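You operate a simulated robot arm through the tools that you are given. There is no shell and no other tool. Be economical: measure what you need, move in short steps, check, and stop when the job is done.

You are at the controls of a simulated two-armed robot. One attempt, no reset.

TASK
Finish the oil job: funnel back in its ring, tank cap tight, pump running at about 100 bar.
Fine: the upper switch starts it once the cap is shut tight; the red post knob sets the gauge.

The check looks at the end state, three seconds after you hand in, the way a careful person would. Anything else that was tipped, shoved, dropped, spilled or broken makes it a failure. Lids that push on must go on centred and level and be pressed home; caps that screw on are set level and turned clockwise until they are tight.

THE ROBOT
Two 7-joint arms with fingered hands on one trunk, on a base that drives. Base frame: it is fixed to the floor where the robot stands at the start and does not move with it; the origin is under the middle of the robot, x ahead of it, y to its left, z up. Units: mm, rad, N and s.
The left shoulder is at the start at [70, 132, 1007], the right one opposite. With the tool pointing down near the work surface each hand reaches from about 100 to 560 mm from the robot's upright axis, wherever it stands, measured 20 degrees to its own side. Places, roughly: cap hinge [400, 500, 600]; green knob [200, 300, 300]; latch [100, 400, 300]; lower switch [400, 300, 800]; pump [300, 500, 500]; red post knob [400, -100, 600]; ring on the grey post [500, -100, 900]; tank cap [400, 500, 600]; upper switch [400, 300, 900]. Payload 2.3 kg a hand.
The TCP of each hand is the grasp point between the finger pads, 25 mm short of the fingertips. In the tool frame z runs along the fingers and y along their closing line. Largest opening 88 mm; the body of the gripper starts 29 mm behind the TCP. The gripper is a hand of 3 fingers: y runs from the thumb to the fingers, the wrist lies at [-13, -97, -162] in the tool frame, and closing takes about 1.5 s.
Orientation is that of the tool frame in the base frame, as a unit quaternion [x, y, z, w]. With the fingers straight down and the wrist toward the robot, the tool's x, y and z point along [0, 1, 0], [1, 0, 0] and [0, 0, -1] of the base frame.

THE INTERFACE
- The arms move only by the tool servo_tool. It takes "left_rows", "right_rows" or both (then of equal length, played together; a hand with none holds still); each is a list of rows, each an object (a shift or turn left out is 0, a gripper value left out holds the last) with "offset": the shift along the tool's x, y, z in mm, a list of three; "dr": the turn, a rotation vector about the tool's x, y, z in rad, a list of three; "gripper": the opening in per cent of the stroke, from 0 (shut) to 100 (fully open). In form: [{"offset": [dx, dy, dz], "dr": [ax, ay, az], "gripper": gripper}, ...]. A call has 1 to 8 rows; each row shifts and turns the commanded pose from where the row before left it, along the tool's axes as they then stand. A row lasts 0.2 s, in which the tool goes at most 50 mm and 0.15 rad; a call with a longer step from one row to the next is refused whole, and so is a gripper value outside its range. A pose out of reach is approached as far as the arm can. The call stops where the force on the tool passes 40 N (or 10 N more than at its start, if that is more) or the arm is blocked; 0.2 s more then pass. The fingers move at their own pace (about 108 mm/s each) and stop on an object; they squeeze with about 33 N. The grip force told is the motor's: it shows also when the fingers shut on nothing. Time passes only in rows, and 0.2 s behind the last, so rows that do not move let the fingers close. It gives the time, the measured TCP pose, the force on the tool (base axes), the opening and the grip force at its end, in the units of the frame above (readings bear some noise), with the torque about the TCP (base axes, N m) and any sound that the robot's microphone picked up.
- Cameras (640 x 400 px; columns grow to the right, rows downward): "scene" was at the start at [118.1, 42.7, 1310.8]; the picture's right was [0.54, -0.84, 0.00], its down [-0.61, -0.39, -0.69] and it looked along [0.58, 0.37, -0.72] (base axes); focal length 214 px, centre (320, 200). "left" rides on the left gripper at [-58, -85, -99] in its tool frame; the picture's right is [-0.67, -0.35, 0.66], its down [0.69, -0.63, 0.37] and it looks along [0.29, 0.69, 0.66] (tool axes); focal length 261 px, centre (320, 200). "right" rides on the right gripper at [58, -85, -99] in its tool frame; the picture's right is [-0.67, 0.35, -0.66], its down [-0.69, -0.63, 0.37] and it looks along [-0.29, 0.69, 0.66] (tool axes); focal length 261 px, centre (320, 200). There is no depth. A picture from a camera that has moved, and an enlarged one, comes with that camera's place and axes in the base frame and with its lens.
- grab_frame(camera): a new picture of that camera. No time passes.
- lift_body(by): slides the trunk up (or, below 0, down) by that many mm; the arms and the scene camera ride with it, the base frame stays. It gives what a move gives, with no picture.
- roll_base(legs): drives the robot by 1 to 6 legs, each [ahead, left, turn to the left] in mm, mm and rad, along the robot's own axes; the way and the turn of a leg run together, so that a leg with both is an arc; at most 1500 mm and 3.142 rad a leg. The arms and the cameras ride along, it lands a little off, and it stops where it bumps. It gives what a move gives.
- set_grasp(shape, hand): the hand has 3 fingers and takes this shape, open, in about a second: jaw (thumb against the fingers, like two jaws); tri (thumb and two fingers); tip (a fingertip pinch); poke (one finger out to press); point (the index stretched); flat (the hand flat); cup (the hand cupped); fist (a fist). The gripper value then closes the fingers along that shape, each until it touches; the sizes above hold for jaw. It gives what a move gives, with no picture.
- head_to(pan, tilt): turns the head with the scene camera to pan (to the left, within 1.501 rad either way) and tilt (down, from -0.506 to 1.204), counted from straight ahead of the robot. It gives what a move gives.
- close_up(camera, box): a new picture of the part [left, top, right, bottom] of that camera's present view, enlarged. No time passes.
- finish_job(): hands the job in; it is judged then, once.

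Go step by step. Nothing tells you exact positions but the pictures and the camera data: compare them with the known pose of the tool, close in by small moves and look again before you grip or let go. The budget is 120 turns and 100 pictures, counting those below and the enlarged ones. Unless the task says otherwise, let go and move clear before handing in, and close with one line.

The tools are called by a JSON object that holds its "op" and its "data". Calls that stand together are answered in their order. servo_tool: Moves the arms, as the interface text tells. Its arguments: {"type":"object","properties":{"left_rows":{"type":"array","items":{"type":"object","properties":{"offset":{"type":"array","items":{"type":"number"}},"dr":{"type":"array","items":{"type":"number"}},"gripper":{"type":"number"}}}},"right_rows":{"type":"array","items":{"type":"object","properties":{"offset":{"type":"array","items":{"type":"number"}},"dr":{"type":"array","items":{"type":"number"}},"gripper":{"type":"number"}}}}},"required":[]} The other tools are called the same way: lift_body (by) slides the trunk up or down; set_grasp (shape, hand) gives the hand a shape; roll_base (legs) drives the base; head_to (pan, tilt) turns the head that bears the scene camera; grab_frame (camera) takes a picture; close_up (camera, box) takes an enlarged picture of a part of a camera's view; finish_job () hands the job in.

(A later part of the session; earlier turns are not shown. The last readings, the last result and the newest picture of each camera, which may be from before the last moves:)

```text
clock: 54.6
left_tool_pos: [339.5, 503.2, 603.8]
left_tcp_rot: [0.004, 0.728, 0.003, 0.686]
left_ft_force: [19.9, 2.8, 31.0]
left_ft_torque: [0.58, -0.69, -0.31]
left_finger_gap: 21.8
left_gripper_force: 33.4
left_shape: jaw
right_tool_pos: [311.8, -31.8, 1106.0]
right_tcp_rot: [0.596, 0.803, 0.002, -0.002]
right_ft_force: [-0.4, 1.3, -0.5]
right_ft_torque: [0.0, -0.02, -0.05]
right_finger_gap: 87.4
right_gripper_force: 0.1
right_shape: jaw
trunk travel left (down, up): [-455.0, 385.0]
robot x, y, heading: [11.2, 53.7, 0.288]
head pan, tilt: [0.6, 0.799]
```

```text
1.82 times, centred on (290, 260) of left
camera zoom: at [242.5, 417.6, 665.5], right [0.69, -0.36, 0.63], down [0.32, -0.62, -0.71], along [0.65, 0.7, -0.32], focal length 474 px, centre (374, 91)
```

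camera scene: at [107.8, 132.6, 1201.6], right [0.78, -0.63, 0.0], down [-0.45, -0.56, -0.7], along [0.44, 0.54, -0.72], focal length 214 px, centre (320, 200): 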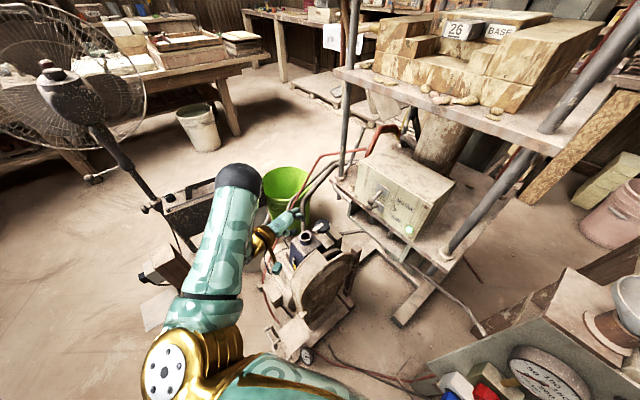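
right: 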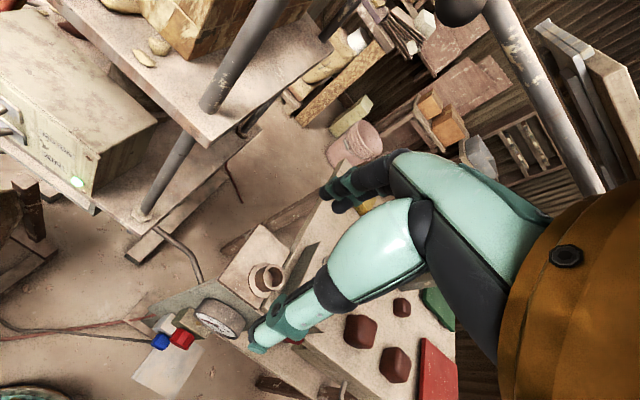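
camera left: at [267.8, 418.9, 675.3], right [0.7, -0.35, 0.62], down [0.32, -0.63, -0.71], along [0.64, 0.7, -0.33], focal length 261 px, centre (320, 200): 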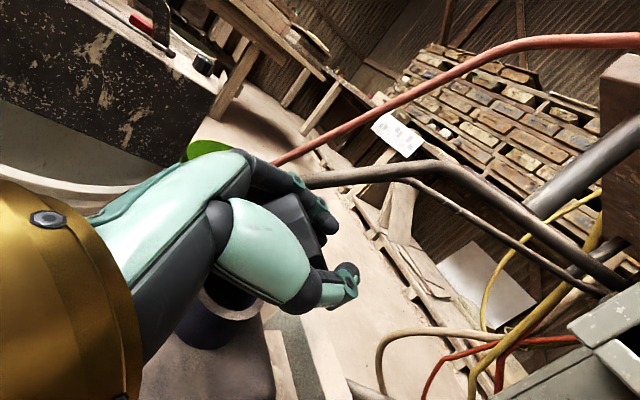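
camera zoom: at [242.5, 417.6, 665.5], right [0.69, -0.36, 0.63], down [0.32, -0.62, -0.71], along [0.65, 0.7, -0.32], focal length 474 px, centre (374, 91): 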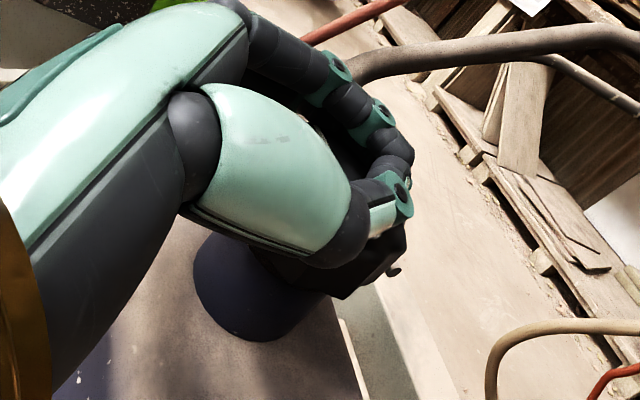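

The cap now lies on the neck. I open the fingers and lift clear.

{"op": "servo_tool", "data": {"left_rows": [{"offset": [-3, 0, 0], "gripper": 90}, {"offset": [-4, 0, 0]}, {"offset": [-15, 0, 0]}, {"offset": [-30, 0, 0]}, {"offset": [-30, 0, -20]}, {"offset": [-20, 0, -20]}]}}

{"op": "close_up", "data": {"camera": "scene", "box": [250, 200, 350, 265]}}

```text
clock: 56.0
left_tool_pos: [302.4, 505.3, 704.3]
left_tcp_rot: [0.0, 0.731, 0.0, 0.683]
left_ft_force: [-0.4, 0.7, 0.6]
left_ft_torque: [0.01, 0.02, 0.03]
left_finger_gap: 78.9
left_gripper_force: 0.1
left_shape: jaw
right_tool_pos: [309.9, -24.8, 1106.2]
right_tcp_rot: [0.596, 0.803, 0.001, 0.001]
right_ft_force: [0.4, 0.6, 0.3]
right_ft_torque: [0.01, 0.0, 0.01]
right_finger_gap: 87.7
right_gripper_force: 0.1
right_shape: jaw
trunk travel left (down, up): [-455.0, 385.0]
robot x, y, heading: [6.6, 55.2, 0.291]
head pan, tilt: [0.6, 0.799]
```

```text
6.15 times, centred on (300, 232) of scene
camera zoom: at [107.2, 132.6, 1201.7], right [0.78, -0.63, 0.0], down [-0.45, -0.56, -0.7], along [0.44, 0.54, -0.72], focal length 1320 px, centre (443, 0)
```

zoom: 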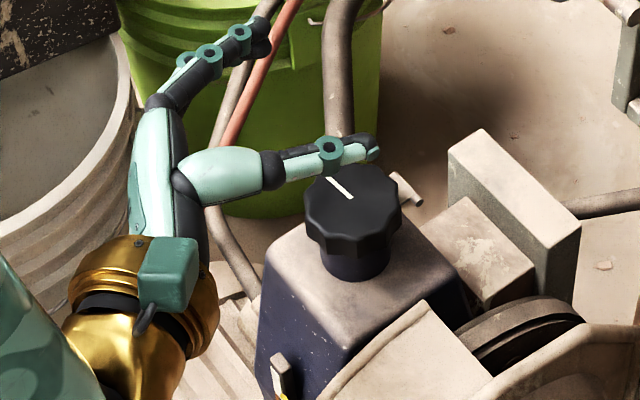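

The cap sits level on the neck, white mark visible. I point the hand straight down above it for screwing.

{"op": "servo_tool", "data": {"left_rows": [{"offset": [-5, 0, -5], "dr": [0, 0.15, 0], "gripper": 100}, {"dr": [0, 0.15, 0]}, {"dr": [0, 0.15, 0]}, {"dr": [0, 0.15, 0]}, {"dr": [0, 0.15, 0]}, {"dr": [0, 0.15, 0]}, {"dr": [0, 0.15, 0]}, {"dr": [0, 0.15, 0]}]}}

{"op": "servo_tool", "data": {"left_rows": [{"dr": [0, 0.15, 0]}, {"dr": [0, 0.155, 0]}, {"offset": [-20, 0, 0]}, {"offset": [-18, 0, 10]}, {}]}}

{"op": "grab_frame", "data": {"camera": "left"}}

{"op": "close_up", "data": {"camera": "scene", "box": [250, 180, 370, 265]}}

```text
clock: 57.8
left_tool_pos: [300.6, 506.4, 708.5]
left_tcp_rot: [0.0, 0.989, 0.001, 0.15]
left_ft_force: [0.7, -0.2, 0.1]
left_ft_torque: [0.01, -0.02, -0.02]
left_finger_gap: 87.7
left_gripper_force: 0.0
left_shape: jaw
right_tool_pos: [313.0, -27.5, 1104.4]
right_tcp_rot: [0.595, 0.804, 0.0, 0.0]
right_ft_force: [0.7, 0.0, -0.4]
right_ft_torque: [0.01, 0.02, -0.03]
right_finger_gap: 87.7
right_gripper_force: 0.2
right_shape: jaw
trunk travel left (down, up): [-455.0, 385.0]
robot x, y, heading: [6.3, 52.3, 0.296]
head pan, tilt: [0.6, 0.799]
```

```text
refused: row 2 steps farther than a row can; nothing moved
```

```text
31 pictures are left
camera left: at [325.7, 421.0, 819.4], right [0.83, -0.35, -0.43], down [-0.55, -0.63, -0.55], along [-0.08, 0.7, -0.71], focal length 261 px, centre (320, 200)
```

left: 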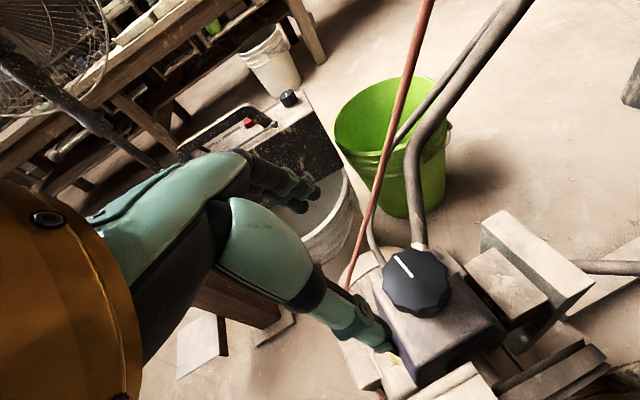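

```text
4.71 times, centred on (310, 222) of scene
camera zoom: at [108.7, 131.7, 1201.6], right [0.78, -0.63, 0.0], down [-0.45, -0.56, -0.7], along [0.44, 0.54, -0.72], focal length 1009 px, centre (367, 94)
```

zoom: 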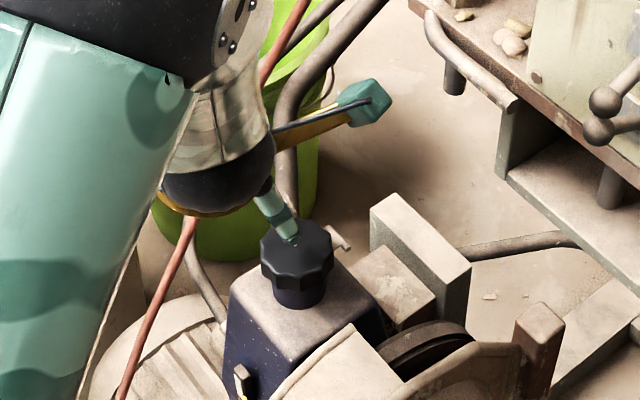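

{"op": "servo_tool", "data": {"left_rows": [{"dr": [0, 0.148, 0]}, {"dr": [0, 0.148, 0]}, {"offset": [-20, -2, 0]}, {"offset": [-20, -1, 10]}, {"offset": [0, 0, 25]}, {}]}}

{"op": "grab_frame", "data": {"camera": "left"}}

```text
clock: 59.2
left_tool_pos: [340.6, 502.6, 673.9]
left_tcp_rot: [0.0, 1.0, 0.001, 0.004]
left_ft_force: [0.8, -0.1, 0.0]
left_ft_torque: [0.0, 0.01, 0.03]
left_finger_gap: 87.6
left_gripper_force: 0.1
left_shape: jaw
right_tool_pos: [312.0, -26.1, 1106.4]
right_tcp_rot: [0.595, 0.803, 0.001, 0.001]
right_ft_force: [-0.1, -0.1, -0.1]
right_ft_torque: [0.0, -0.02, 0.03]
right_finger_gap: 87.8
right_gripper_force: 0.1
right_shape: jaw
trunk travel left (down, up): [-455.0, 385.0]
robot x, y, heading: [12.1, 57.7, 0.298]
head pan, tilt: [0.6, 0.799]
```

```text
29 pictures are left
camera left: at [397.1, 417.7, 772.9], right [0.67, -0.35, -0.65], down [-0.68, -0.63, -0.37], along [-0.28, 0.7, -0.66], focal length 261 px, centre (320, 200)
```

left: 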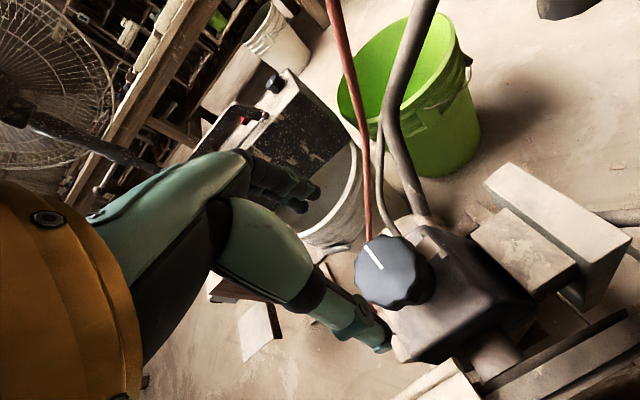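

Centred over the cap. I descend, grip its rim, and turn clockwise.

{"op": "servo_tool", "data": {"left_rows": [{"offset": [0, 1, 25]}, {"offset": [0, 0, 25]}, {"offset": [0, 0, 22]}, {"gripper": 0}, {}, {}, {}]}}

{"op": "servo_tool", "data": {"left_rows": [{"dr": [0, 0, 0.14]}, {"dr": [0, 0, 0.14]}, {"dr": [0, 0, 0.14]}, {"dr": [0, 0, 0.14]}]}}

{"op": "close_up", "data": {"camera": "left", "box": [260, 180, 460, 340]}}

```text
clock: 60.8
left_tool_pos: [339.8, 503.0, 601.7]
left_tcp_rot: [0.0, 1.0, 0.0, 0.003]
left_ft_force: [-0.6, 0.5, -0.5]
left_ft_torque: [0.03, 0.01, 0.02]
left_finger_gap: 45.8
left_gripper_force: 33.2
left_shape: jaw
right_tool_pos: [309.8, -25.6, 1105.5]
right_tcp_rot: [0.596, 0.803, 0.0, 0.0]
right_ft_force: [0.5, 0.2, -0.1]
right_ft_torque: [-0.02, 0.0, -0.01]
right_finger_gap: 87.7
right_gripper_force: 0.1
right_shape: jaw
trunk travel left (down, up): [-455.0, 385.0]
robot x, y, heading: [10.1, 53.6, 0.296]
head pan, tilt: [0.6, 0.799]
```

```text
clock: 61.8
left_tool_pos: [340.6, 503.4, 603.1]
left_tcp_rot: [0.279, 0.96, 0.002, 0.003]
left_ft_force: [-3.7, -2.6, -2.2]
left_ft_torque: [-0.18, 0.13, 0.05]
left_finger_gap: 45.5
left_gripper_force: 32.9
left_shape: jaw
right_tool_pos: [310.9, -24.8, 1105.0]
right_tcp_rot: [0.596, 0.803, 0.001, 0.0]
right_ft_force: [0.3, -0.2, -0.6]
right_ft_torque: [0.05, -0.03, -0.01]
right_finger_gap: 87.9
right_gripper_force: 0.0
right_shape: jaw
trunk travel left (down, up): [-455.0, 385.0]
robot x, y, heading: [9.8, 57.1, 0.298]
head pan, tilt: [0.6, 0.799]
```

```text
2.50 times, centred on (360, 260) of left
camera zoom: at [342.2, 401.3, 700.4], right [0.38, -0.65, -0.65], down [-0.91, -0.17, -0.37], along [0.13, 0.74, -0.66], focal length 652 px, centre (220, 50)
```

zoom: 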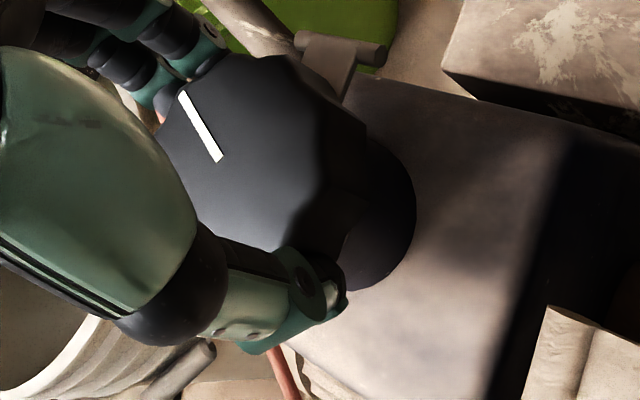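

The cap turns with the hand (mark moved clockwise). I keep turning.

{"op": "servo_tool", "data": {"left_rows": [{"dr": [0, 0, 0.14]}, {"dr": [0, 0, 0.14]}, {"dr": [0, 0, 0.14]}, {"dr": [0, 0, 0.14]}, {"dr": [0, 0, 0.14]}, {"dr": [0, 0, 0.14]}, {"dr": [0, 0, 0.14]}, {"dr": [0, 0, 0.14]}]}}

{"op": "close_up", "data": {"camera": "left", "box": [260, 180, 460, 340]}}

```text
clock: 63.6
left_tool_pos: [339.9, 504.4, 601.1]
left_tcp_rot: [0.745, 0.667, 0.002, 0.002]
left_ft_force: [-2.4, 1.7, 0.7]
left_ft_torque: [0.01, 0.08, 0.05]
left_finger_gap: 45.2
left_gripper_force: 33.9
left_shape: jaw
right_tool_pos: [310.6, -25.1, 1105.7]
right_tcp_rot: [0.596, 0.803, 0.0, 0.001]
right_ft_force: [0.0, 0.6, -0.7]
right_ft_torque: [-0.01, -0.02, 0.03]
right_finger_gap: 87.5
right_gripper_force: 0.0
right_shape: jaw
trunk travel left (down, up): [-455.0, 385.0]
robot x, y, heading: [12.9, 55.3, 0.296]
head pan, tilt: [0.6, 0.799]
```

```text
2.50 times, centred on (360, 260) of left
camera zoom: at [247.2, 456.6, 699.1], right [-0.42, -0.63, -0.66], down [-0.55, 0.75, -0.37], along [0.73, 0.21, -0.66], focal length 652 px, centre (220, 50)
```

zoom: 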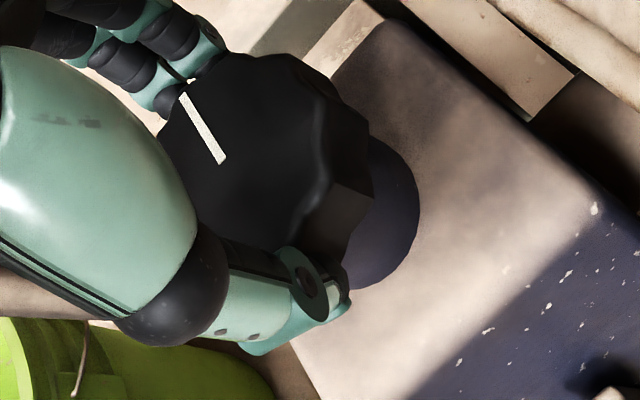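

{"op": "servo_tool", "data": {"left_rows": [{"dr": [0, 0, 0.14]}, {"dr": [0, 0, 0.14]}, {"dr": [0, 0, 0.14]}, {"dr": [0, 0, 0.14]}, {"dr": [0, 0, 0.14]}, {"dr": [0, 0, 0.14]}, {"dr": [0, 0, 0.14]}, {"dr": [0, 0, 0.14]}]}}

```text
clock: 65.4
left_tool_pos: [326.3, 466.5, 611.4]
left_tcp_rot: [0.984, 0.177, 0.003, -0.001]
left_ft_force: [0.7, -0.1, 0.1]
left_ft_torque: [-0.02, -0.02, 0.02]
left_finger_gap: 24.0
left_gripper_force: 33.4
left_shape: jaw
left hand out of reach, approached as far as the arm can: row 6, 7, 8
right_tool_pos: [310.1, -24.3, 1105.9]
right_tcp_rot: [0.596, 0.803, 0.002, 0.001]
right_ft_force: [-1.4, 0.5, -0.4]
right_ft_torque: [0.03, -0.01, -0.04]
right_finger_gap: 88.0
right_gripper_force: 0.0
right_shape: jaw
trunk travel left (down, up): [-455.0, 385.0]
robot x, y, heading: [8.8, 55.4, 0.293]
head pan, tilt: [0.6, 0.799]
```

The arm ran out of reach and the hand slid off the cap. I check.

{"op": "servo_tool", "data": {"left_rows": [{"offset": [0, 0, -30], "gripper": 100}, {"offset": [0, 0, -40]}, {}]}}

{"op": "grab_frame", "data": {"camera": "left"}}

```text
clock: 66.2
left_tool_pos: [324.1, 466.1, 681.4]
left_tcp_rot: [0.986, 0.17, 0.003, 0.0]
left_ft_force: [0.4, -0.3, 0.0]
left_ft_torque: [-0.02, 0.0, 0.0]
left_finger_gap: 87.6
left_gripper_force: 0.0
left_shape: jaw
right_tool_pos: [311.4, -25.0, 1105.7]
right_tcp_rot: [0.596, 0.803, 0.0, 0.0]
right_ft_force: [0.3, 0.4, 0.4]
right_ft_torque: [0.0, 0.01, 0.0]
right_finger_gap: 87.5
right_gripper_force: 0.0
right_shape: jaw
trunk travel left (down, up): [-455.0, 385.0]
robot x, y, heading: [11.4, 54.8, 0.296]
head pan, tilt: [0.6, 0.799]
```

```text
26 pictures are left
camera left: at [240.0, 526.5, 780.3], right [-0.74, 0.1, -0.66], down [0.44, 0.82, -0.36], along [0.51, -0.56, -0.66], focal length 261 px, centre (320, 200)
```

left: 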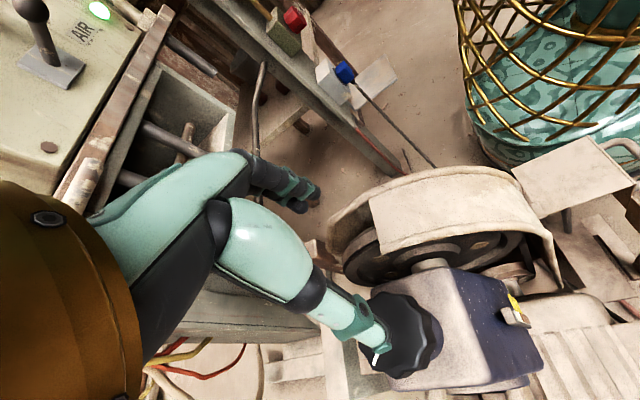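

Cap is still in place. I rotate the hand back at height, to regrip.

{"op": "servo_tool", "data": {"left_rows": [{"dr": [0, 0, -0.148]}, {"dr": [0, 0, -0.148]}, {"dr": [0, 0, -0.148]}, {"dr": [0, 0, -0.148]}, {"dr": [0, 0, -0.148]}, {"dr": [0, 0, -0.148]}, {"dr": [0, 0, -0.148]}, {"dr": [0, 0, -0.148]}]}}

{"op": "servo_tool", "data": {"left_rows": [{"dr": [0, 0, -0.148]}, {"dr": [0, 0, -0.148]}, {"dr": [0, 0, -0.148]}, {"dr": [0, 0, -0.148]}, {"dr": [0, 0, -0.148]}, {"dr": [0, 0, -0.148]}, {"dr": [0, 0, -0.148]}, {"dr": [0, 0, -0.148]}]}}

{"op": "servo_tool", "data": {"left_rows": [{"dr": [0, 0, -0.148]}, {"dr": [0, 0, -0.148]}, {"dr": [0, 0, -0.148]}, {}]}}

```text
clock: 68.0
left_tool_pos: [325.8, 468.2, 683.0]
left_tcp_rot: [0.723, 0.691, 0.004, 0.001]
left_ft_force: [0.5, -0.2, 0.0]
left_ft_torque: [0.02, -0.01, -0.01]
left_finger_gap: 87.7
left_gripper_force: 0.0
left_shape: jaw
right_tool_pos: [310.1, -26.0, 1104.5]
right_tcp_rot: [0.596, 0.803, 0.001, 0.0]
right_ft_force: [0.1, 0.4, -0.1]
right_ft_torque: [-0.02, -0.02, 0.01]
right_finger_gap: 88.0
right_gripper_force: 0.1
right_shape: jaw
trunk travel left (down, up): [-455.0, 385.0]
robot x, y, heading: [9.6, 59.5, 0.295]
head pan, tilt: [0.6, 0.799]
```

```text
clock: 69.8
left_tool_pos: [326.2, 465.6, 683.8]
left_tcp_rot: [0.212, 0.977, 0.001, 0.003]
left_ft_force: [0.6, 0.0, -1.0]
left_ft_torque: [-0.04, -0.01, -0.02]
left_finger_gap: 87.5
left_gripper_force: 0.1
left_shape: jaw
right_tool_pos: [310.8, -26.6, 1104.6]
right_tcp_rot: [0.596, 0.803, 0.001, -0.001]
right_ft_force: [-0.3, 0.3, 0.3]
right_ft_torque: [0.01, 0.01, -0.04]
right_finger_gap: 87.7
right_gripper_force: 0.2
right_shape: jaw
trunk travel left (down, up): [-455.0, 385.0]
robot x, y, heading: [12.5, 53.0, 0.29]
head pan, tilt: [0.6, 0.799]
```

```text
clock: 70.8
left_tool_pos: [325.6, 466.0, 683.2]
left_tcp_rot: [-0.005, 1.0, 0.001, 0.002]
left_ft_force: [0.4, -0.2, -0.3]
left_ft_torque: [0.03, -0.01, 0.02]
left_finger_gap: 87.5
left_gripper_force: 0.1
left_shape: jaw
right_tool_pos: [310.7, -25.4, 1105.8]
right_tcp_rot: [0.595, 0.803, 0.001, 0.001]
right_ft_force: [-0.4, -0.5, -0.6]
right_ft_torque: [-0.03, 0.03, -0.01]
right_finger_gap: 87.7
right_gripper_force: 0.1
right_shape: jaw
trunk travel left (down, up): [-455.0, 385.0]
robot x, y, heading: [9.7, 56.8, 0.295]
head pan, tilt: [0.6, 0.799]
```

{"op": "servo_tool", "data": {"left_rows": [{"offset": [-8, 19, 0]}, {"offset": [-7, 19, 0]}, {}]}}

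{"op": "close_up", "data": {"camera": "left", "box": [300, 190, 480, 350]}}

```text
clock: 71.6
left_tool_pos: [339.8, 504.4, 682.5]
left_tcp_rot: [-0.006, 1.0, 0.002, 0.004]
left_ft_force: [-0.4, -1.2, 0.8]
left_ft_torque: [0.01, 0.03, -0.01]
left_finger_gap: 87.6
left_gripper_force: 0.0
left_shape: jaw
right_tool_pos: [310.5, -25.2, 1105.1]
right_tcp_rot: [0.596, 0.803, 0.001, 0.0]
right_ft_force: [0.3, 0.1, 0.3]
right_ft_torque: [-0.01, -0.04, 0.01]
right_finger_gap: 87.7
right_gripper_force: 0.0
right_shape: jaw
trunk travel left (down, up): [-455.0, 385.0]
robot x, y, heading: [7.0, 57.2, 0.292]
head pan, tilt: [0.6, 0.799]
```

```text
2.50 times, centred on (390, 270) of left
camera zoom: at [397.7, 420.6, 782.2], right [0.68, -0.34, -0.65], down [-0.68, -0.64, -0.37], along [-0.29, 0.69, -0.66], focal length 652 px, centre (145, 25)
```

zoom: 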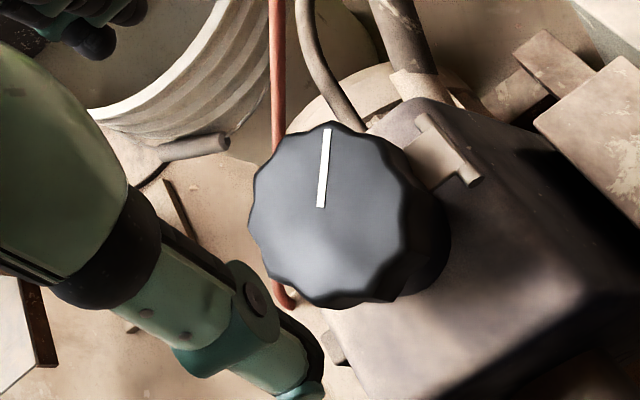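

Net, the cap has turned about 40°. I regrip and turn again, staying within reach.

{"op": "servo_tool", "data": {"left_rows": [{"offset": [0, 0, 27]}, {"offset": [0, 0, 27]}, {"offset": [0, 0, 27]}, {"gripper": 0}, {}, {}, {}]}}

{"op": "servo_tool", "data": {"left_rows": [{"dr": [0, 0, 0.145]}, {"dr": [0, 0, 0.145]}, {"dr": [0, 0, 0.145]}, {"dr": [0, 0, 0.145]}, {"dr": [0, 0, 0.145]}, {"dr": [0, 0, 0.145]}, {"dr": [0, 0, 0.145]}, {"dr": [0, 0, 0.145]}]}}

{"op": "servo_tool", "data": {"left_rows": [{"dr": [0, 0, 0.145]}, {"dr": [0, 0, 0.145]}, {"dr": [0, 0, 0.145]}, {"dr": [0, 0, 0.145]}, {"dr": [0, 0, 0.145]}, {"dr": [0, 0, 0.145]}]}}

```text
clock: 73.2
left_tool_pos: [339.4, 504.3, 601.2]
left_tcp_rot: [-0.006, 1.0, 0.0, 0.004]
left_ft_force: [0.1, 0.7, -0.8]
left_ft_torque: [0.03, 0.01, -0.01]
left_finger_gap: 45.5
left_gripper_force: 33.0
left_shape: jaw
right_tool_pos: [310.9, -24.7, 1104.9]
right_tcp_rot: [0.596, 0.803, -0.001, 0.0]
right_ft_force: [-0.5, -0.6, 0.5]
right_ft_torque: [0.02, 0.0, -0.01]
right_finger_gap: 87.8
right_gripper_force: 0.0
right_shape: jaw
trunk travel left (down, up): [-455.0, 385.0]
robot x, y, heading: [5.8, 52.1, 0.288]
head pan, tilt: [0.6, 0.799]
```

```text
clock: 75.0
left_tool_pos: [338.6, 508.0, 600.4]
left_tcp_rot: [0.543, 0.84, 0.003, 0.004]
left_ft_force: [-4.7, 10.3, 3.3]
left_ft_torque: [0.16, 0.12, 0.55]
left_finger_gap: 45.1
left_gripper_force: 32.7
left_shape: jaw
right_tool_pos: [309.2, -22.0, 1107.5]
right_tcp_rot: [0.595, 0.804, 0.001, 0.001]
right_ft_force: [-0.7, -0.7, -0.1]
right_ft_torque: [-0.01, 0.01, 0.03]
right_finger_gap: 87.5
right_gripper_force: 0.1
right_shape: jaw
trunk travel left (down, up): [-455.0, 385.0]
robot x, y, heading: [9.6, 54.4, 0.29]
head pan, tilt: [0.6, 0.799]
```

```text
clock: 76.4
left_tool_pos: [342.8, 500.6, 601.8]
left_tcp_rot: [0.849, 0.528, -0.001, 0.004]
left_ft_force: [1.0, -13.3, -5.6]
left_ft_torque: [-0.07, -0.06, 0.29]
left_finger_gap: 35.9
left_gripper_force: 33.0
left_shape: jaw
right_tool_pos: [313.1, -28.2, 1104.8]
right_tcp_rot: [0.596, 0.803, 0.0, -0.001]
right_ft_force: [-0.2, -0.3, -0.6]
right_ft_torque: [0.0, 0.02, 0.04]
right_finger_gap: 87.4
right_gripper_force: 0.0
right_shape: jaw
trunk travel left (down, up): [-455.0, 385.0]
robot x, y, heading: [7.2, 57.0, 0.293]
head pan, tilt: [0.6, 0.799]
```

Torque rose to 0.55 N m: the cap met its stop and the fingers slipped. I release, lift, and check the mark.

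{"op": "servo_tool", "data": {"left_rows": [{"gripper": 100}, {}, {"offset": [0, 0, -35]}, {"offset": [0, 0, -45]}]}}

{"op": "close_up", "data": {"camera": "left", "box": [300, 190, 480, 350]}}

```text
clock: 77.4
left_tool_pos: [341.4, 506.6, 681.4]
left_tcp_rot: [0.846, 0.533, 0.003, 0.001]
left_ft_force: [-0.1, 0.0, -0.8]
left_ft_torque: [0.01, 0.01, 0.01]
left_finger_gap: 87.6
left_gripper_force: 0.2
left_shape: jaw
right_tool_pos: [310.9, -25.7, 1106.5]
right_tcp_rot: [0.596, 0.803, 0.001, 0.0]
right_ft_force: [-0.1, 0.1, -0.2]
right_ft_torque: [0.02, 0.0, 0.0]
right_finger_gap: 87.4
right_gripper_force: 0.0
right_shape: jaw
trunk travel left (down, up): [-455.0, 385.0]
robot x, y, heading: [10.0, 54.7, 0.295]
head pan, tilt: [0.6, 0.799]
```

```text
2.50 times, centred on (390, 270) of left
camera zoom: at [237.8, 490.5, 779.3], right [-0.6, -0.45, -0.66], down [-0.27, 0.89, -0.37], along [0.75, -0.04, -0.66], focal length 652 px, centre (145, 25)
```

zoom: 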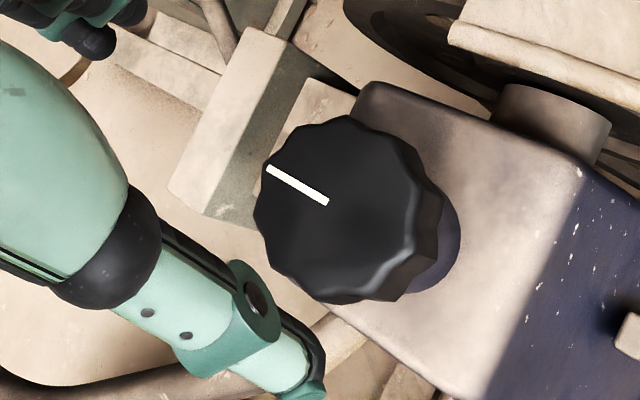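

The mark went from 59° to about -4° and then stopped. I regrip and test for tightness.

{"op": "servo_tool", "data": {"left_rows": [{"offset": [0, 2, 0], "dr": [0, 0, -0.148]}, {"dr": [0, 0, -0.148]}, {"dr": [0, 0, -0.148]}, {"dr": [0, 0, -0.148]}, {"dr": [0, 0, -0.148]}, {"dr": [0, 0, -0.148]}, {"dr": [0, 0, -0.148]}, {}]}}

{"op": "servo_tool", "data": {"left_rows": [{"offset": [0, 0, 27]}, {"offset": [0, 0, 27]}, {"offset": [0, 0, 25]}, {"gripper": 0}, {}, {}, {}]}}

{"op": "servo_tool", "data": {"left_rows": [{"dr": [0, 0, 0.1]}, {"dr": [0, 0, 0.1]}, {"dr": [0, 0, 0.1]}]}}

```text
clock: 79.2
left_tool_pos: [341.0, 504.3, 681.3]
left_tcp_rot: [0.471, 0.882, 0.002, 0.002]
left_ft_force: [-0.4, -0.2, -0.9]
left_ft_torque: [-0.03, 0.02, 0.0]
left_finger_gap: 87.7
left_gripper_force: 0.0
left_shape: jaw
right_tool_pos: [309.9, -25.0, 1106.0]
right_tcp_rot: [0.596, 0.803, 0.002, 0.001]
right_ft_force: [-1.2, -0.4, -0.3]
right_ft_torque: [0.0, -0.03, 0.01]
right_finger_gap: 87.8
right_gripper_force: 0.1
right_shape: jaw
trunk travel left (down, up): [-455.0, 385.0]
robot x, y, heading: [9.3, 57.2, 0.297]
head pan, tilt: [0.6, 0.799]
```

```text
clock: 80.8
left_tool_pos: [341.4, 505.2, 602.4]
left_tcp_rot: [0.472, 0.881, 0.001, 0.003]
left_ft_force: [0.9, 0.0, -1.6]
left_ft_torque: [-0.02, 0.02, -0.01]
left_finger_gap: 45.5
left_gripper_force: 32.7
left_shape: jaw
right_tool_pos: [310.2, -25.6, 1104.6]
right_tcp_rot: [0.595, 0.803, 0.0, 0.001]
right_ft_force: [0.5, -0.5, 0.0]
right_ft_torque: [0.0, 0.0, -0.01]
right_finger_gap: 87.7
right_gripper_force: 0.1
right_shape: jaw
trunk travel left (down, up): [-455.0, 385.0]
robot x, y, heading: [11.5, 58.0, 0.294]
head pan, tilt: [0.6, 0.799]
```

```text
clock: 81.6
left_tool_pos: [340.7, 506.5, 602.2]
left_tcp_rot: [0.597, 0.802, 0.003, 0.003]
left_ft_force: [-2.6, 11.4, 3.8]
left_ft_torque: [0.24, 0.06, 0.49]
left_finger_gap: 44.6
left_gripper_force: 32.7
left_shape: jaw
right_tool_pos: [311.0, -23.0, 1106.6]
right_tcp_rot: [0.595, 0.804, 0.0, 0.001]
right_ft_force: [-0.2, 0.4, 0.7]
right_ft_torque: [-0.03, -0.01, 0.01]
right_finger_gap: 87.6
right_gripper_force: 0.1
right_shape: jaw
trunk travel left (down, up): [-455.0, 385.0]
robot x, y, heading: [8.9, 54.0, 0.293]
head pan, tilt: [0.6, 0.799]
```

It resists at once with 0.49 N m. One more small turn, then release and check the mark.

{"op": "servo_tool", "data": {"left_rows": [{"dr": [0, 0, 0.1]}, {"gripper": 100}, {}, {"offset": [0, 0, -35]}, {"offset": [0, 0, -45]}, {"offset": [0, 0, -40]}]}}

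{"op": "grab_frame", "data": {"camera": "left"}}

```text
clock: 83.0
left_tool_pos: [340.0, 505.7, 722.2]
left_tcp_rot: [0.638, 0.77, 0.003, 0.001]
left_ft_force: [-0.7, -0.6, 0.5]
left_ft_torque: [-0.01, 0.0, 0.01]
left_finger_gap: 87.8
left_gripper_force: 0.0
left_shape: jaw
right_tool_pos: [311.4, -27.0, 1104.5]
right_tcp_rot: [0.595, 0.803, 0.002, 0.0]
right_ft_force: [0.5, 0.0, 0.4]
right_ft_torque: [0.0, 0.01, 0.02]
right_finger_gap: 87.6
right_gripper_force: 0.1
right_shape: jaw
trunk travel left (down, up): [-455.0, 385.0]
robot x, y, heading: [9.9, 54.6, 0.297]
head pan, tilt: [0.6, 0.799]
```

```text
23 pictures are left
camera left: at [265.4, 432.6, 820.8], right [-0.21, -0.72, -0.66], down [-0.74, 0.56, -0.37], along [0.63, 0.41, -0.66], focal length 261 px, centre (320, 200)
```

left: 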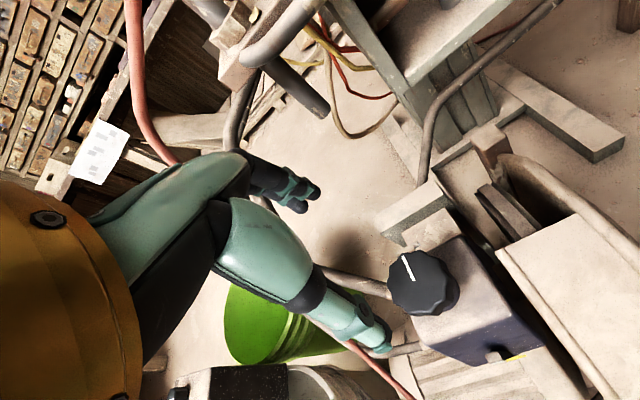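

The mark stays put: the cap is tight. Now I look at the switch box.

{"op": "head_to", "data": {"pan": 0.25, "tilt": 0.75}}

{"op": "close_up", "data": {"camera": "scene", "box": [260, 150, 400, 250]}}

```text
clock: 83.8
left_tool_pos: [340.6, 506.4, 722.8]
left_tcp_rot: [0.638, 0.77, 0.003, 0.002]
left_ft_force: [-0.2, -1.1, -0.1]
left_ft_torque: [0.02, 0.01, 0.03]
left_finger_gap: 87.8
left_gripper_force: 0.0
left_shape: jaw
right_tool_pos: [311.8, -24.6, 1105.4]
right_tcp_rot: [0.595, 0.803, 0.001, 0.001]
right_ft_force: [1.1, -0.2, -0.5]
right_ft_torque: [0.0, 0.04, 0.01]
right_finger_gap: 87.6
right_gripper_force: 0.0
right_shape: jaw
trunk travel left (down, up): [-455.0, 385.0]
robot x, y, heading: [8.7, 57.8, 0.298]
head pan, tilt: [0.25, 0.75]
```

```text
4.00 times, centred on (330, 200) of scene
camera zoom: at [128.1, 112.8, 1205.6], right [0.52, -0.86, 0.0], down [-0.58, -0.35, -0.73], along [0.63, 0.38, -0.68], focal length 858 px, centre (280, 200)
```

zoom: 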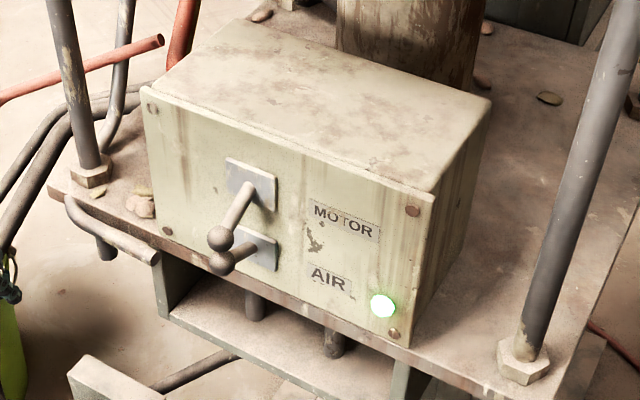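

Lower (AIR) lever points up with the lamp lit; the upper (MOTOR) lever points down and must go up. I back off, square up to the box, and point the left hand forward.

{"op": "roll_base", "data": {"legs": [[-140, 0, 0], [0, 0, -0.296]]}}

{"op": "servo_tool", "data": {"left_rows": [{"dr": [0, 0, -0.148]}, {"dr": [0, 0, -0.148]}, {"dr": [0, 0, -0.148]}, {"dr": [0, 0, -0.148]}, {"dr": [0, 0, -0.148]}, {"dr": [0, 0, -0.148]}, {"dr": [0, 0, -0.148]}, {"dr": [0, 0, -0.148]}]}}

{"op": "servo_tool", "data": {"left_rows": [{"offset": [20, 0, -30], "dr": [0, 0, -0.148]}, {"offset": [20, 0, -30], "dr": [0, 0, -0.148]}, {"dr": [0, 0, -0.148]}, {"dr": [0, 0, -0.06]}, {"dr": [0, -0.148, 0]}, {"dr": [0, -0.148, 0]}, {"dr": [0, -0.148, 0]}, {"dr": [0, -0.148, 0]}]}}

{"op": "servo_tool", "data": {"left_rows": [{"dr": [0, -0.148, 0]}, {"dr": [0, -0.148, 0]}, {"dr": [0, -0.148, 0]}, {"dr": [0, -0.148, 0]}, {"dr": [0, -0.148, 0]}, {"dr": [0, -0.148, 0]}]}}

{"op": "set_grasp", "data": {"shape": "tip", "hand": "left"}}

{"op": "grab_frame", "data": {"camera": "left"}}

```text
clock: 86.1
left_tool_pos: [319.1, 350.5, 721.5]
left_tcp_rot: [0.743, 0.67, 0.003, 0.003]
left_ft_force: [0.3, 0.4, -0.2]
left_ft_torque: [-0.01, 0.03, 0.01]
left_finger_gap: 87.8
left_gripper_force: 0.0
left_shape: jaw
right_tool_pos: [139.3, -150.2, 1106.1]
right_tcp_rot: [0.705, 0.71, 0.0, 0.0]
right_ft_force: [-0.1, 0.4, 0.2]
right_ft_torque: [0.0, 0.01, 0.0]
right_finger_gap: 87.7
right_gripper_force: 0.0
right_shape: jaw
trunk travel left (down, up): [-455.0, 385.0]
robot x, y, heading: [-127.2, 13.7, 0.001]
head pan, tilt: [0.25, 0.75]
```

```text
clock: 87.9
left_tool_pos: [318.9, 351.5, 721.6]
left_tcp_rot: [0.241, 0.971, 0.001, 0.004]
left_ft_force: [0.4, -0.2, -0.2]
left_ft_torque: [0.0, -0.04, -0.03]
left_finger_gap: 87.9
left_gripper_force: 0.1
left_shape: jaw
right_tool_pos: [139.1, -149.9, 1104.4]
right_tcp_rot: [0.706, 0.708, 0.0, -0.001]
right_ft_force: [-0.9, -0.4, 0.5]
right_ft_torque: [0.01, 0.0, 0.0]
right_finger_gap: 88.0
right_gripper_force: 0.1
right_shape: jaw
trunk travel left (down, up): [-455.0, 385.0]
robot x, y, heading: [-130.6, 15.5, 0.004]
head pan, tilt: [0.25, 0.75]
```

```text
clock: 89.7
left_tool_pos: [280.8, 367.2, 780.9]
left_tcp_rot: [-0.007, 0.955, 0.002, 0.295]
left_ft_force: [-0.5, 0.3, 0.9]
left_ft_torque: [-0.01, 0.0, -0.03]
left_finger_gap: 87.8
left_gripper_force: 0.0
left_shape: jaw
right_tool_pos: [138.3, -149.3, 1105.4]
right_tcp_rot: [0.706, 0.708, 0.0, 0.0]
right_ft_force: [-0.6, 0.2, 0.6]
right_ft_torque: [-0.03, 0.01, 0.03]
right_finger_gap: 87.8
right_gripper_force: 0.1
right_shape: jaw
trunk travel left (down, up): [-455.0, 385.0]
robot x, y, heading: [-131.6, 15.4, 0.008]
head pan, tilt: [0.25, 0.75]
```

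```text
clock: 91.1
left_tool_pos: [283.2, 367.2, 782.0]
left_tcp_rot: [-0.006, 0.735, 0.004, 0.678]
left_ft_force: [0.3, -0.4, 0.2]
left_ft_torque: [0.01, -0.04, -0.04]
left_finger_gap: 87.7
left_gripper_force: 0.0
left_shape: jaw
right_tool_pos: [139.5, -149.4, 1105.5]
right_tcp_rot: [0.705, 0.709, -0.001, 0.0]
right_ft_force: [-0.6, 0.3, -0.3]
right_ft_torque: [0.02, -0.03, -0.03]
right_finger_gap: 87.9
right_gripper_force: 0.0
right_shape: jaw
trunk travel left (down, up): [-455.0, 385.0]
robot x, y, heading: [-129.4, 15.6, 0.002]
head pan, tilt: [0.25, 0.75]
```

```text
clock: 92.0
left_tool_pos: [281.7, 366.2, 782.1]
left_tcp_rot: [-0.006, 0.737, 0.004, 0.676]
left_ft_force: [0.1, 0.4, -0.1]
left_ft_torque: [-0.01, 0.04, 0.01]
left_finger_gap: 87.9
left_gripper_force: 0.0
left_shape: tip
right_tool_pos: [138.8, -150.3, 1105.6]
right_tcp_rot: [0.705, 0.709, 0.002, 0.0]
right_ft_force: [0.1, 0.3, 0.3]
right_ft_torque: [-0.01, 0.03, -0.02]
right_finger_gap: 87.9
right_gripper_force: 0.0
right_shape: jaw
trunk travel left (down, up): [-455.0, 385.0]
robot x, y, heading: [-128.2, 17.1, 0.004]
head pan, tilt: [0.25, 0.75]
```

```text
21 pictures are left
camera left: at [188.1, 280.3, 847.2], right [0.71, -0.34, 0.61], down [0.32, -0.63, -0.71], along [0.62, 0.7, -0.34], focal length 261 px, centre (320, 200)
```

left: 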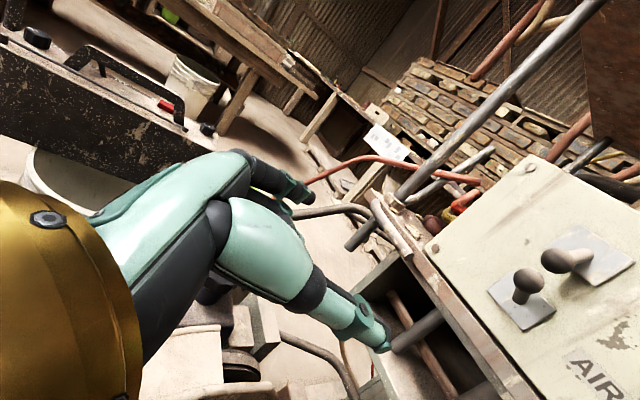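

I can see both levers clearly: upper ball about [408, 321, 855] (down), lower ball about [406, 320, 835] (up). I move the pinch in front of the upper ball.

{"op": "servo_tool", "data": {"left_rows": [{"offset": [-22, 0, 0], "gripper": 55}, {"offset": [-22, -15, 0]}, {"offset": [-22, -15, 18]}, {"offset": [-20, -15, 19]}, {"offset": [0, 0, 19]}, {}]}}

{"op": "grab_frame", "data": {"camera": "left"}}

{"op": "close_up", "data": {"camera": "scene", "box": [300, 100, 460, 200]}}

```text
clock: 93.4
left_tool_pos: [345.6, 322.0, 862.0]
left_tcp_rot: [-0.006, 0.735, 0.004, 0.678]
left_ft_force: [-0.1, -0.1, 0.3]
left_ft_torque: [0.0, 0.0, -0.03]
left_finger_gap: 48.8
left_gripper_force: 0.0
left_shape: tip
right_tool_pos: [138.5, -149.4, 1105.7]
right_tcp_rot: [0.705, 0.71, 0.001, 0.0]
right_ft_force: [0.1, 0.1, -0.5]
right_ft_torque: [0.03, -0.01, 0.01]
right_finger_gap: 87.8
right_gripper_force: 0.0
right_shape: jaw
trunk travel left (down, up): [-455.0, 385.0]
robot x, y, heading: [-126.3, 15.0, 0.008]
head pan, tilt: [0.25, 0.75]
```

```text
20 pictures are left
camera left: at [252.2, 235.7, 927.5], right [0.71, -0.34, 0.61], down [0.32, -0.63, -0.71], along [0.62, 0.7, -0.34], focal length 261 px, centre (320, 200)
```

left: 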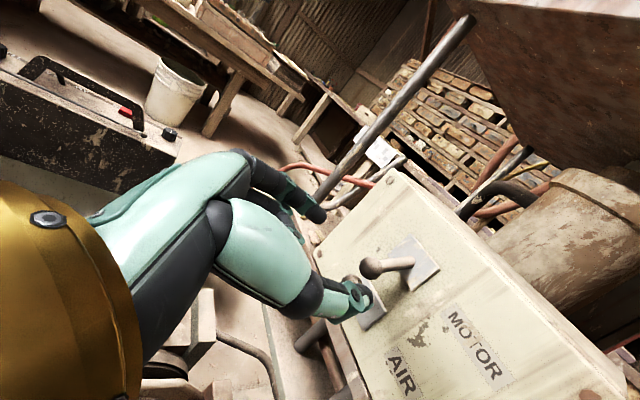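

```text
4.00 times, centred on (380, 150) of scene
camera zoom: at [3.0, 34.6, 1205.7], right [0.25, -0.97, 0.0], down [-0.66, -0.17, -0.73], along [0.71, 0.18, -0.68], focal length 858 px, centre (80, 400)
```

zoom: 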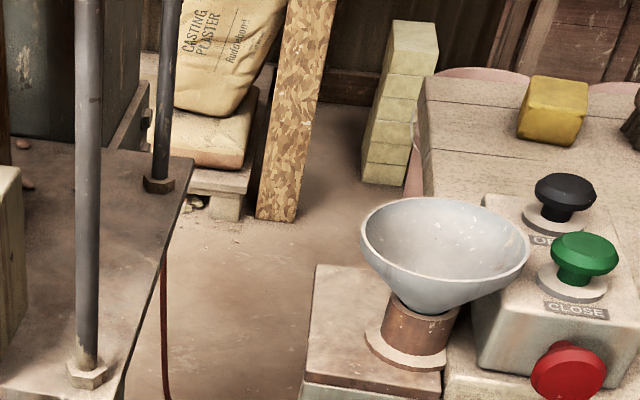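

The pinch is lined up with the upper ball. I advance around it and close.

{"op": "servo_tool", "data": {"left_rows": [{"offset": [-2, 0, 18]}, {"offset": [-2, 0, 18]}, {"offset": [-1, 0, 15]}]}}

{"op": "close_up", "data": {"camera": "left", "box": [240, 150, 440, 330]}}

```text
clock: 94.2
left_tool_pos: [398.3, 322.1, 862.9]
left_tcp_rot: [-0.006, 0.736, 0.005, 0.677]
left_ft_force: [0.2, -0.9, -0.4]
left_ft_torque: [0.0, 0.01, -0.04]
left_finger_gap: 48.8
left_gripper_force: 0.1
left_shape: tip
right_tool_pos: [139.3, -150.0, 1105.2]
right_tcp_rot: [0.705, 0.709, 0.0, 0.0]
right_ft_force: [-0.2, -0.3, 0.4]
right_ft_torque: [0.01, 0.01, -0.01]
right_finger_gap: 87.8
right_gripper_force: 0.0
right_shape: jaw
trunk travel left (down, up): [-455.0, 385.0]
robot x, y, heading: [-131.6, 14.7, 0.003]
head pan, tilt: [0.25, 0.75]
```

```text
2.22 times, centred on (340, 240) of left
camera zoom: at [303.8, 236.7, 928.7], right [0.71, -0.34, 0.61], down [0.32, -0.63, -0.71], along [0.62, 0.7, -0.34], focal length 579 px, centre (276, 111)
```

zoom: 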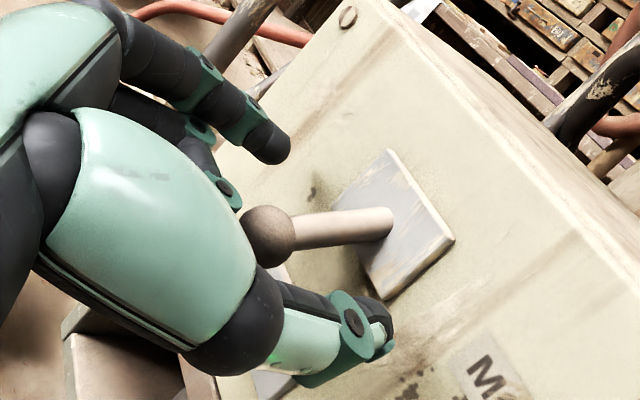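

{"op": "servo_tool", "data": {"left_rows": [{"gripper": 0}, {}, {}, {}]}}

{"op": "close_up", "data": {"camera": "left", "box": [240, 150, 440, 330]}}

```text
clock: 95.2
left_tool_pos: [396.3, 321.5, 864.0]
left_tcp_rot: [-0.005, 0.736, 0.005, 0.677]
left_ft_force: [0.8, 1.2, 1.9]
left_ft_torque: [-0.02, -0.09, 0.07]
left_finger_gap: 3.2
left_gripper_force: 32.9
left_shape: tip
right_tool_pos: [138.6, -150.8, 1105.3]
right_tcp_rot: [0.705, 0.709, 0.001, 0.0]
right_ft_force: [-0.4, 0.6, -1.7]
right_ft_torque: [0.02, 0.04, 0.0]
right_finger_gap: 87.5
right_gripper_force: 0.0
right_shape: jaw
trunk travel left (down, up): [-455.0, 385.0]
robot x, y, heading: [-127.6, 13.9, 0.004]
head pan, tilt: [0.25, 0.75]
```

```text
2.22 times, centred on (340, 240) of left
camera zoom: at [303.1, 236.4, 929.3], right [0.71, -0.34, 0.61], down [0.32, -0.63, -0.71], along [0.62, 0.7, -0.34], focal length 579 px, centre (276, 111)
```

zoom: 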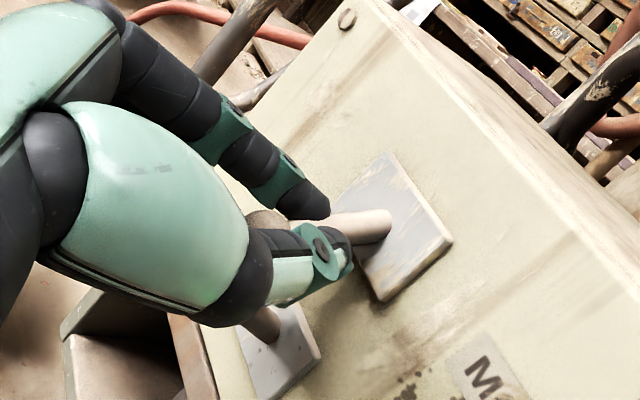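

The pinch holds the upper stem behind its ball. I lift it.

{"op": "servo_tool", "data": {"left_rows": [{"offset": [-6, 0, -1]}, {"offset": [-6, 0, -1]}, {"offset": [-6, 0, 0]}, {"offset": [-6, 0, 1]}, {"offset": [-5, 0, 1]}]}}

{"op": "close_up", "data": {"camera": "left", "box": [240, 150, 440, 330]}}

```text
clock: 96.4
left_tool_pos: [399.6, 323.8, 891.7]
left_tcp_rot: [-0.006, 0.735, 0.004, 0.678]
left_ft_force: [0.6, 0.4, 0.6]
left_ft_torque: [-0.01, -0.02, -0.04]
left_finger_gap: 3.1
left_gripper_force: 33.1
left_shape: tip
right_tool_pos: [139.3, -149.4, 1105.3]
right_tcp_rot: [0.705, 0.709, 0.001, 0.001]
right_ft_force: [0.4, 0.0, 0.1]
right_ft_torque: [0.0, 0.04, -0.03]
right_finger_gap: 88.1
right_gripper_force: 0.0
right_shape: jaw
trunk travel left (down, up): [-455.0, 385.0]
robot x, y, heading: [-126.3, 14.2, 0.005]
head pan, tilt: [0.25, 0.75]
```

```text
2.22 times, centred on (340, 240) of left
camera zoom: at [305.6, 237.7, 957.9], right [0.71, -0.34, 0.61], down [0.32, -0.63, -0.71], along [0.62, 0.7, -0.34], focal length 579 px, centre (276, 111)
```

zoom: 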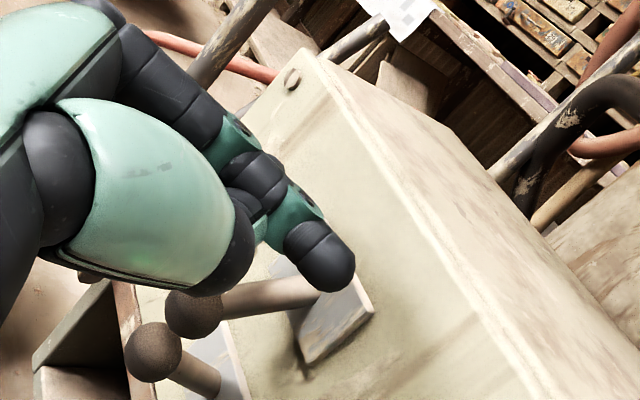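

The pinch slipped off over the top. I open, go lower so the closed fingertips sit under the upper stem (above the lower one), and lift again.

{"op": "servo_tool", "data": {"left_rows": [{"gripper": 60}, {}, {"offset": [15, -1, 0]}, {"offset": [15, -1, 0]}, {"offset": [13, 0, 4]}, {"gripper": 0}, {}, {}]}}

{"op": "close_up", "data": {"camera": "left", "box": [240, 150, 440, 330]}}

```text
clock: 98.2
left_tool_pos: [399.0, 322.1, 848.9]
left_tcp_rot: [-0.006, 0.736, 0.005, 0.677]
left_ft_force: [0.2, 0.0, 0.3]
left_ft_torque: [-0.04, 0.01, 0.01]
left_finger_gap: 3.8
left_gripper_force: 33.4
left_shape: tip
right_tool_pos: [139.5, -149.7, 1106.0]
right_tcp_rot: [0.705, 0.709, 0.0, 0.001]
right_ft_force: [0.0, 1.3, 0.4]
right_ft_torque: [-0.03, -0.02, 0.0]
right_finger_gap: 87.7
right_gripper_force: 0.0
right_shape: jaw
trunk travel left (down, up): [-455.0, 385.0]
robot x, y, heading: [-126.3, 14.3, 0.004]
head pan, tilt: [0.25, 0.75]
```

```text
2.22 times, centred on (340, 240) of left
camera zoom: at [305.2, 235.3, 914.1], right [0.71, -0.34, 0.61], down [0.32, -0.63, -0.71], along [0.62, 0.7, -0.34], focal length 579 px, centre (276, 111)
```

zoom: 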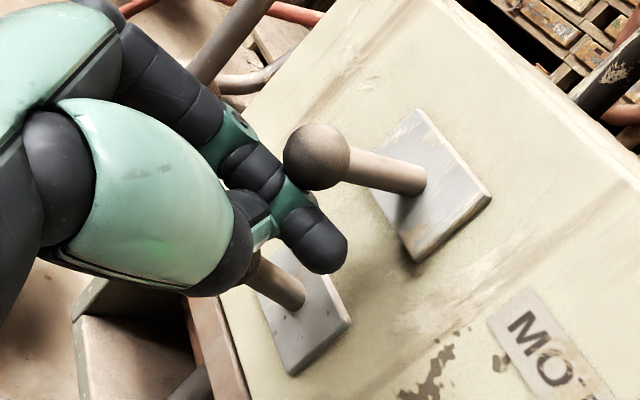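

The fingertips are now beneath the upper lever. I lift.

{"op": "servo_tool", "data": {"left_rows": [{"offset": [-6, 0, 0]}, {"offset": [-6, 0, 0]}, {"offset": [-6, 0, 0]}, {"offset": [-6, 0, 0]}, {"offset": [-6, 0, 0]}]}}

{"op": "close_up", "data": {"camera": "left", "box": [240, 150, 440, 330]}}

```text
clock: 99.4
left_tool_pos: [403.3, 323.7, 873.6]
left_tcp_rot: [-0.006, 0.74, 0.003, 0.673]
left_ft_force: [-8.2, -2.5, -24.2]
left_ft_torque: [0.15, -0.08, -0.03]
left_finger_gap: 4.1
left_gripper_force: 32.7
left_shape: tip
right_tool_pos: [141.8, -146.9, 1104.2]
right_tcp_rot: [0.705, 0.709, -0.001, 0.0]
right_ft_force: [-0.1, 0.3, -0.7]
right_ft_torque: [-0.03, -0.05, -0.02]
right_finger_gap: 87.7
right_gripper_force: 0.2
right_shape: jaw
trunk travel left (down, up): [-455.0, 385.0]
robot x, y, heading: [-127.3, 11.0, 0.002]
head pan, tilt: [0.25, 0.75]
```

```text
2.22 times, centred on (340, 240) of left
camera zoom: at [310.0, 237.8, 940.2], right [0.72, -0.34, 0.61], down [0.31, -0.63, -0.71], along [0.62, 0.7, -0.35], focal length 579 px, centre (276, 111)
```

zoom: 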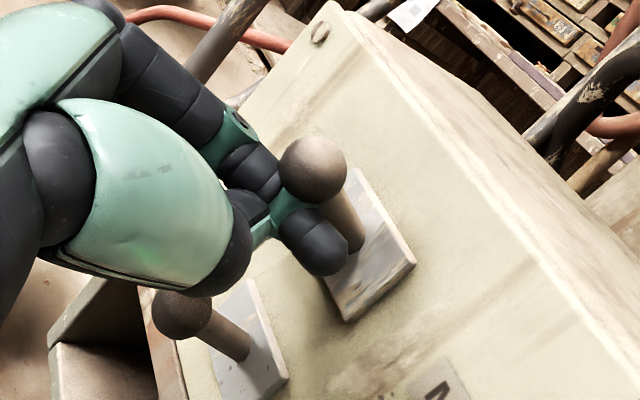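

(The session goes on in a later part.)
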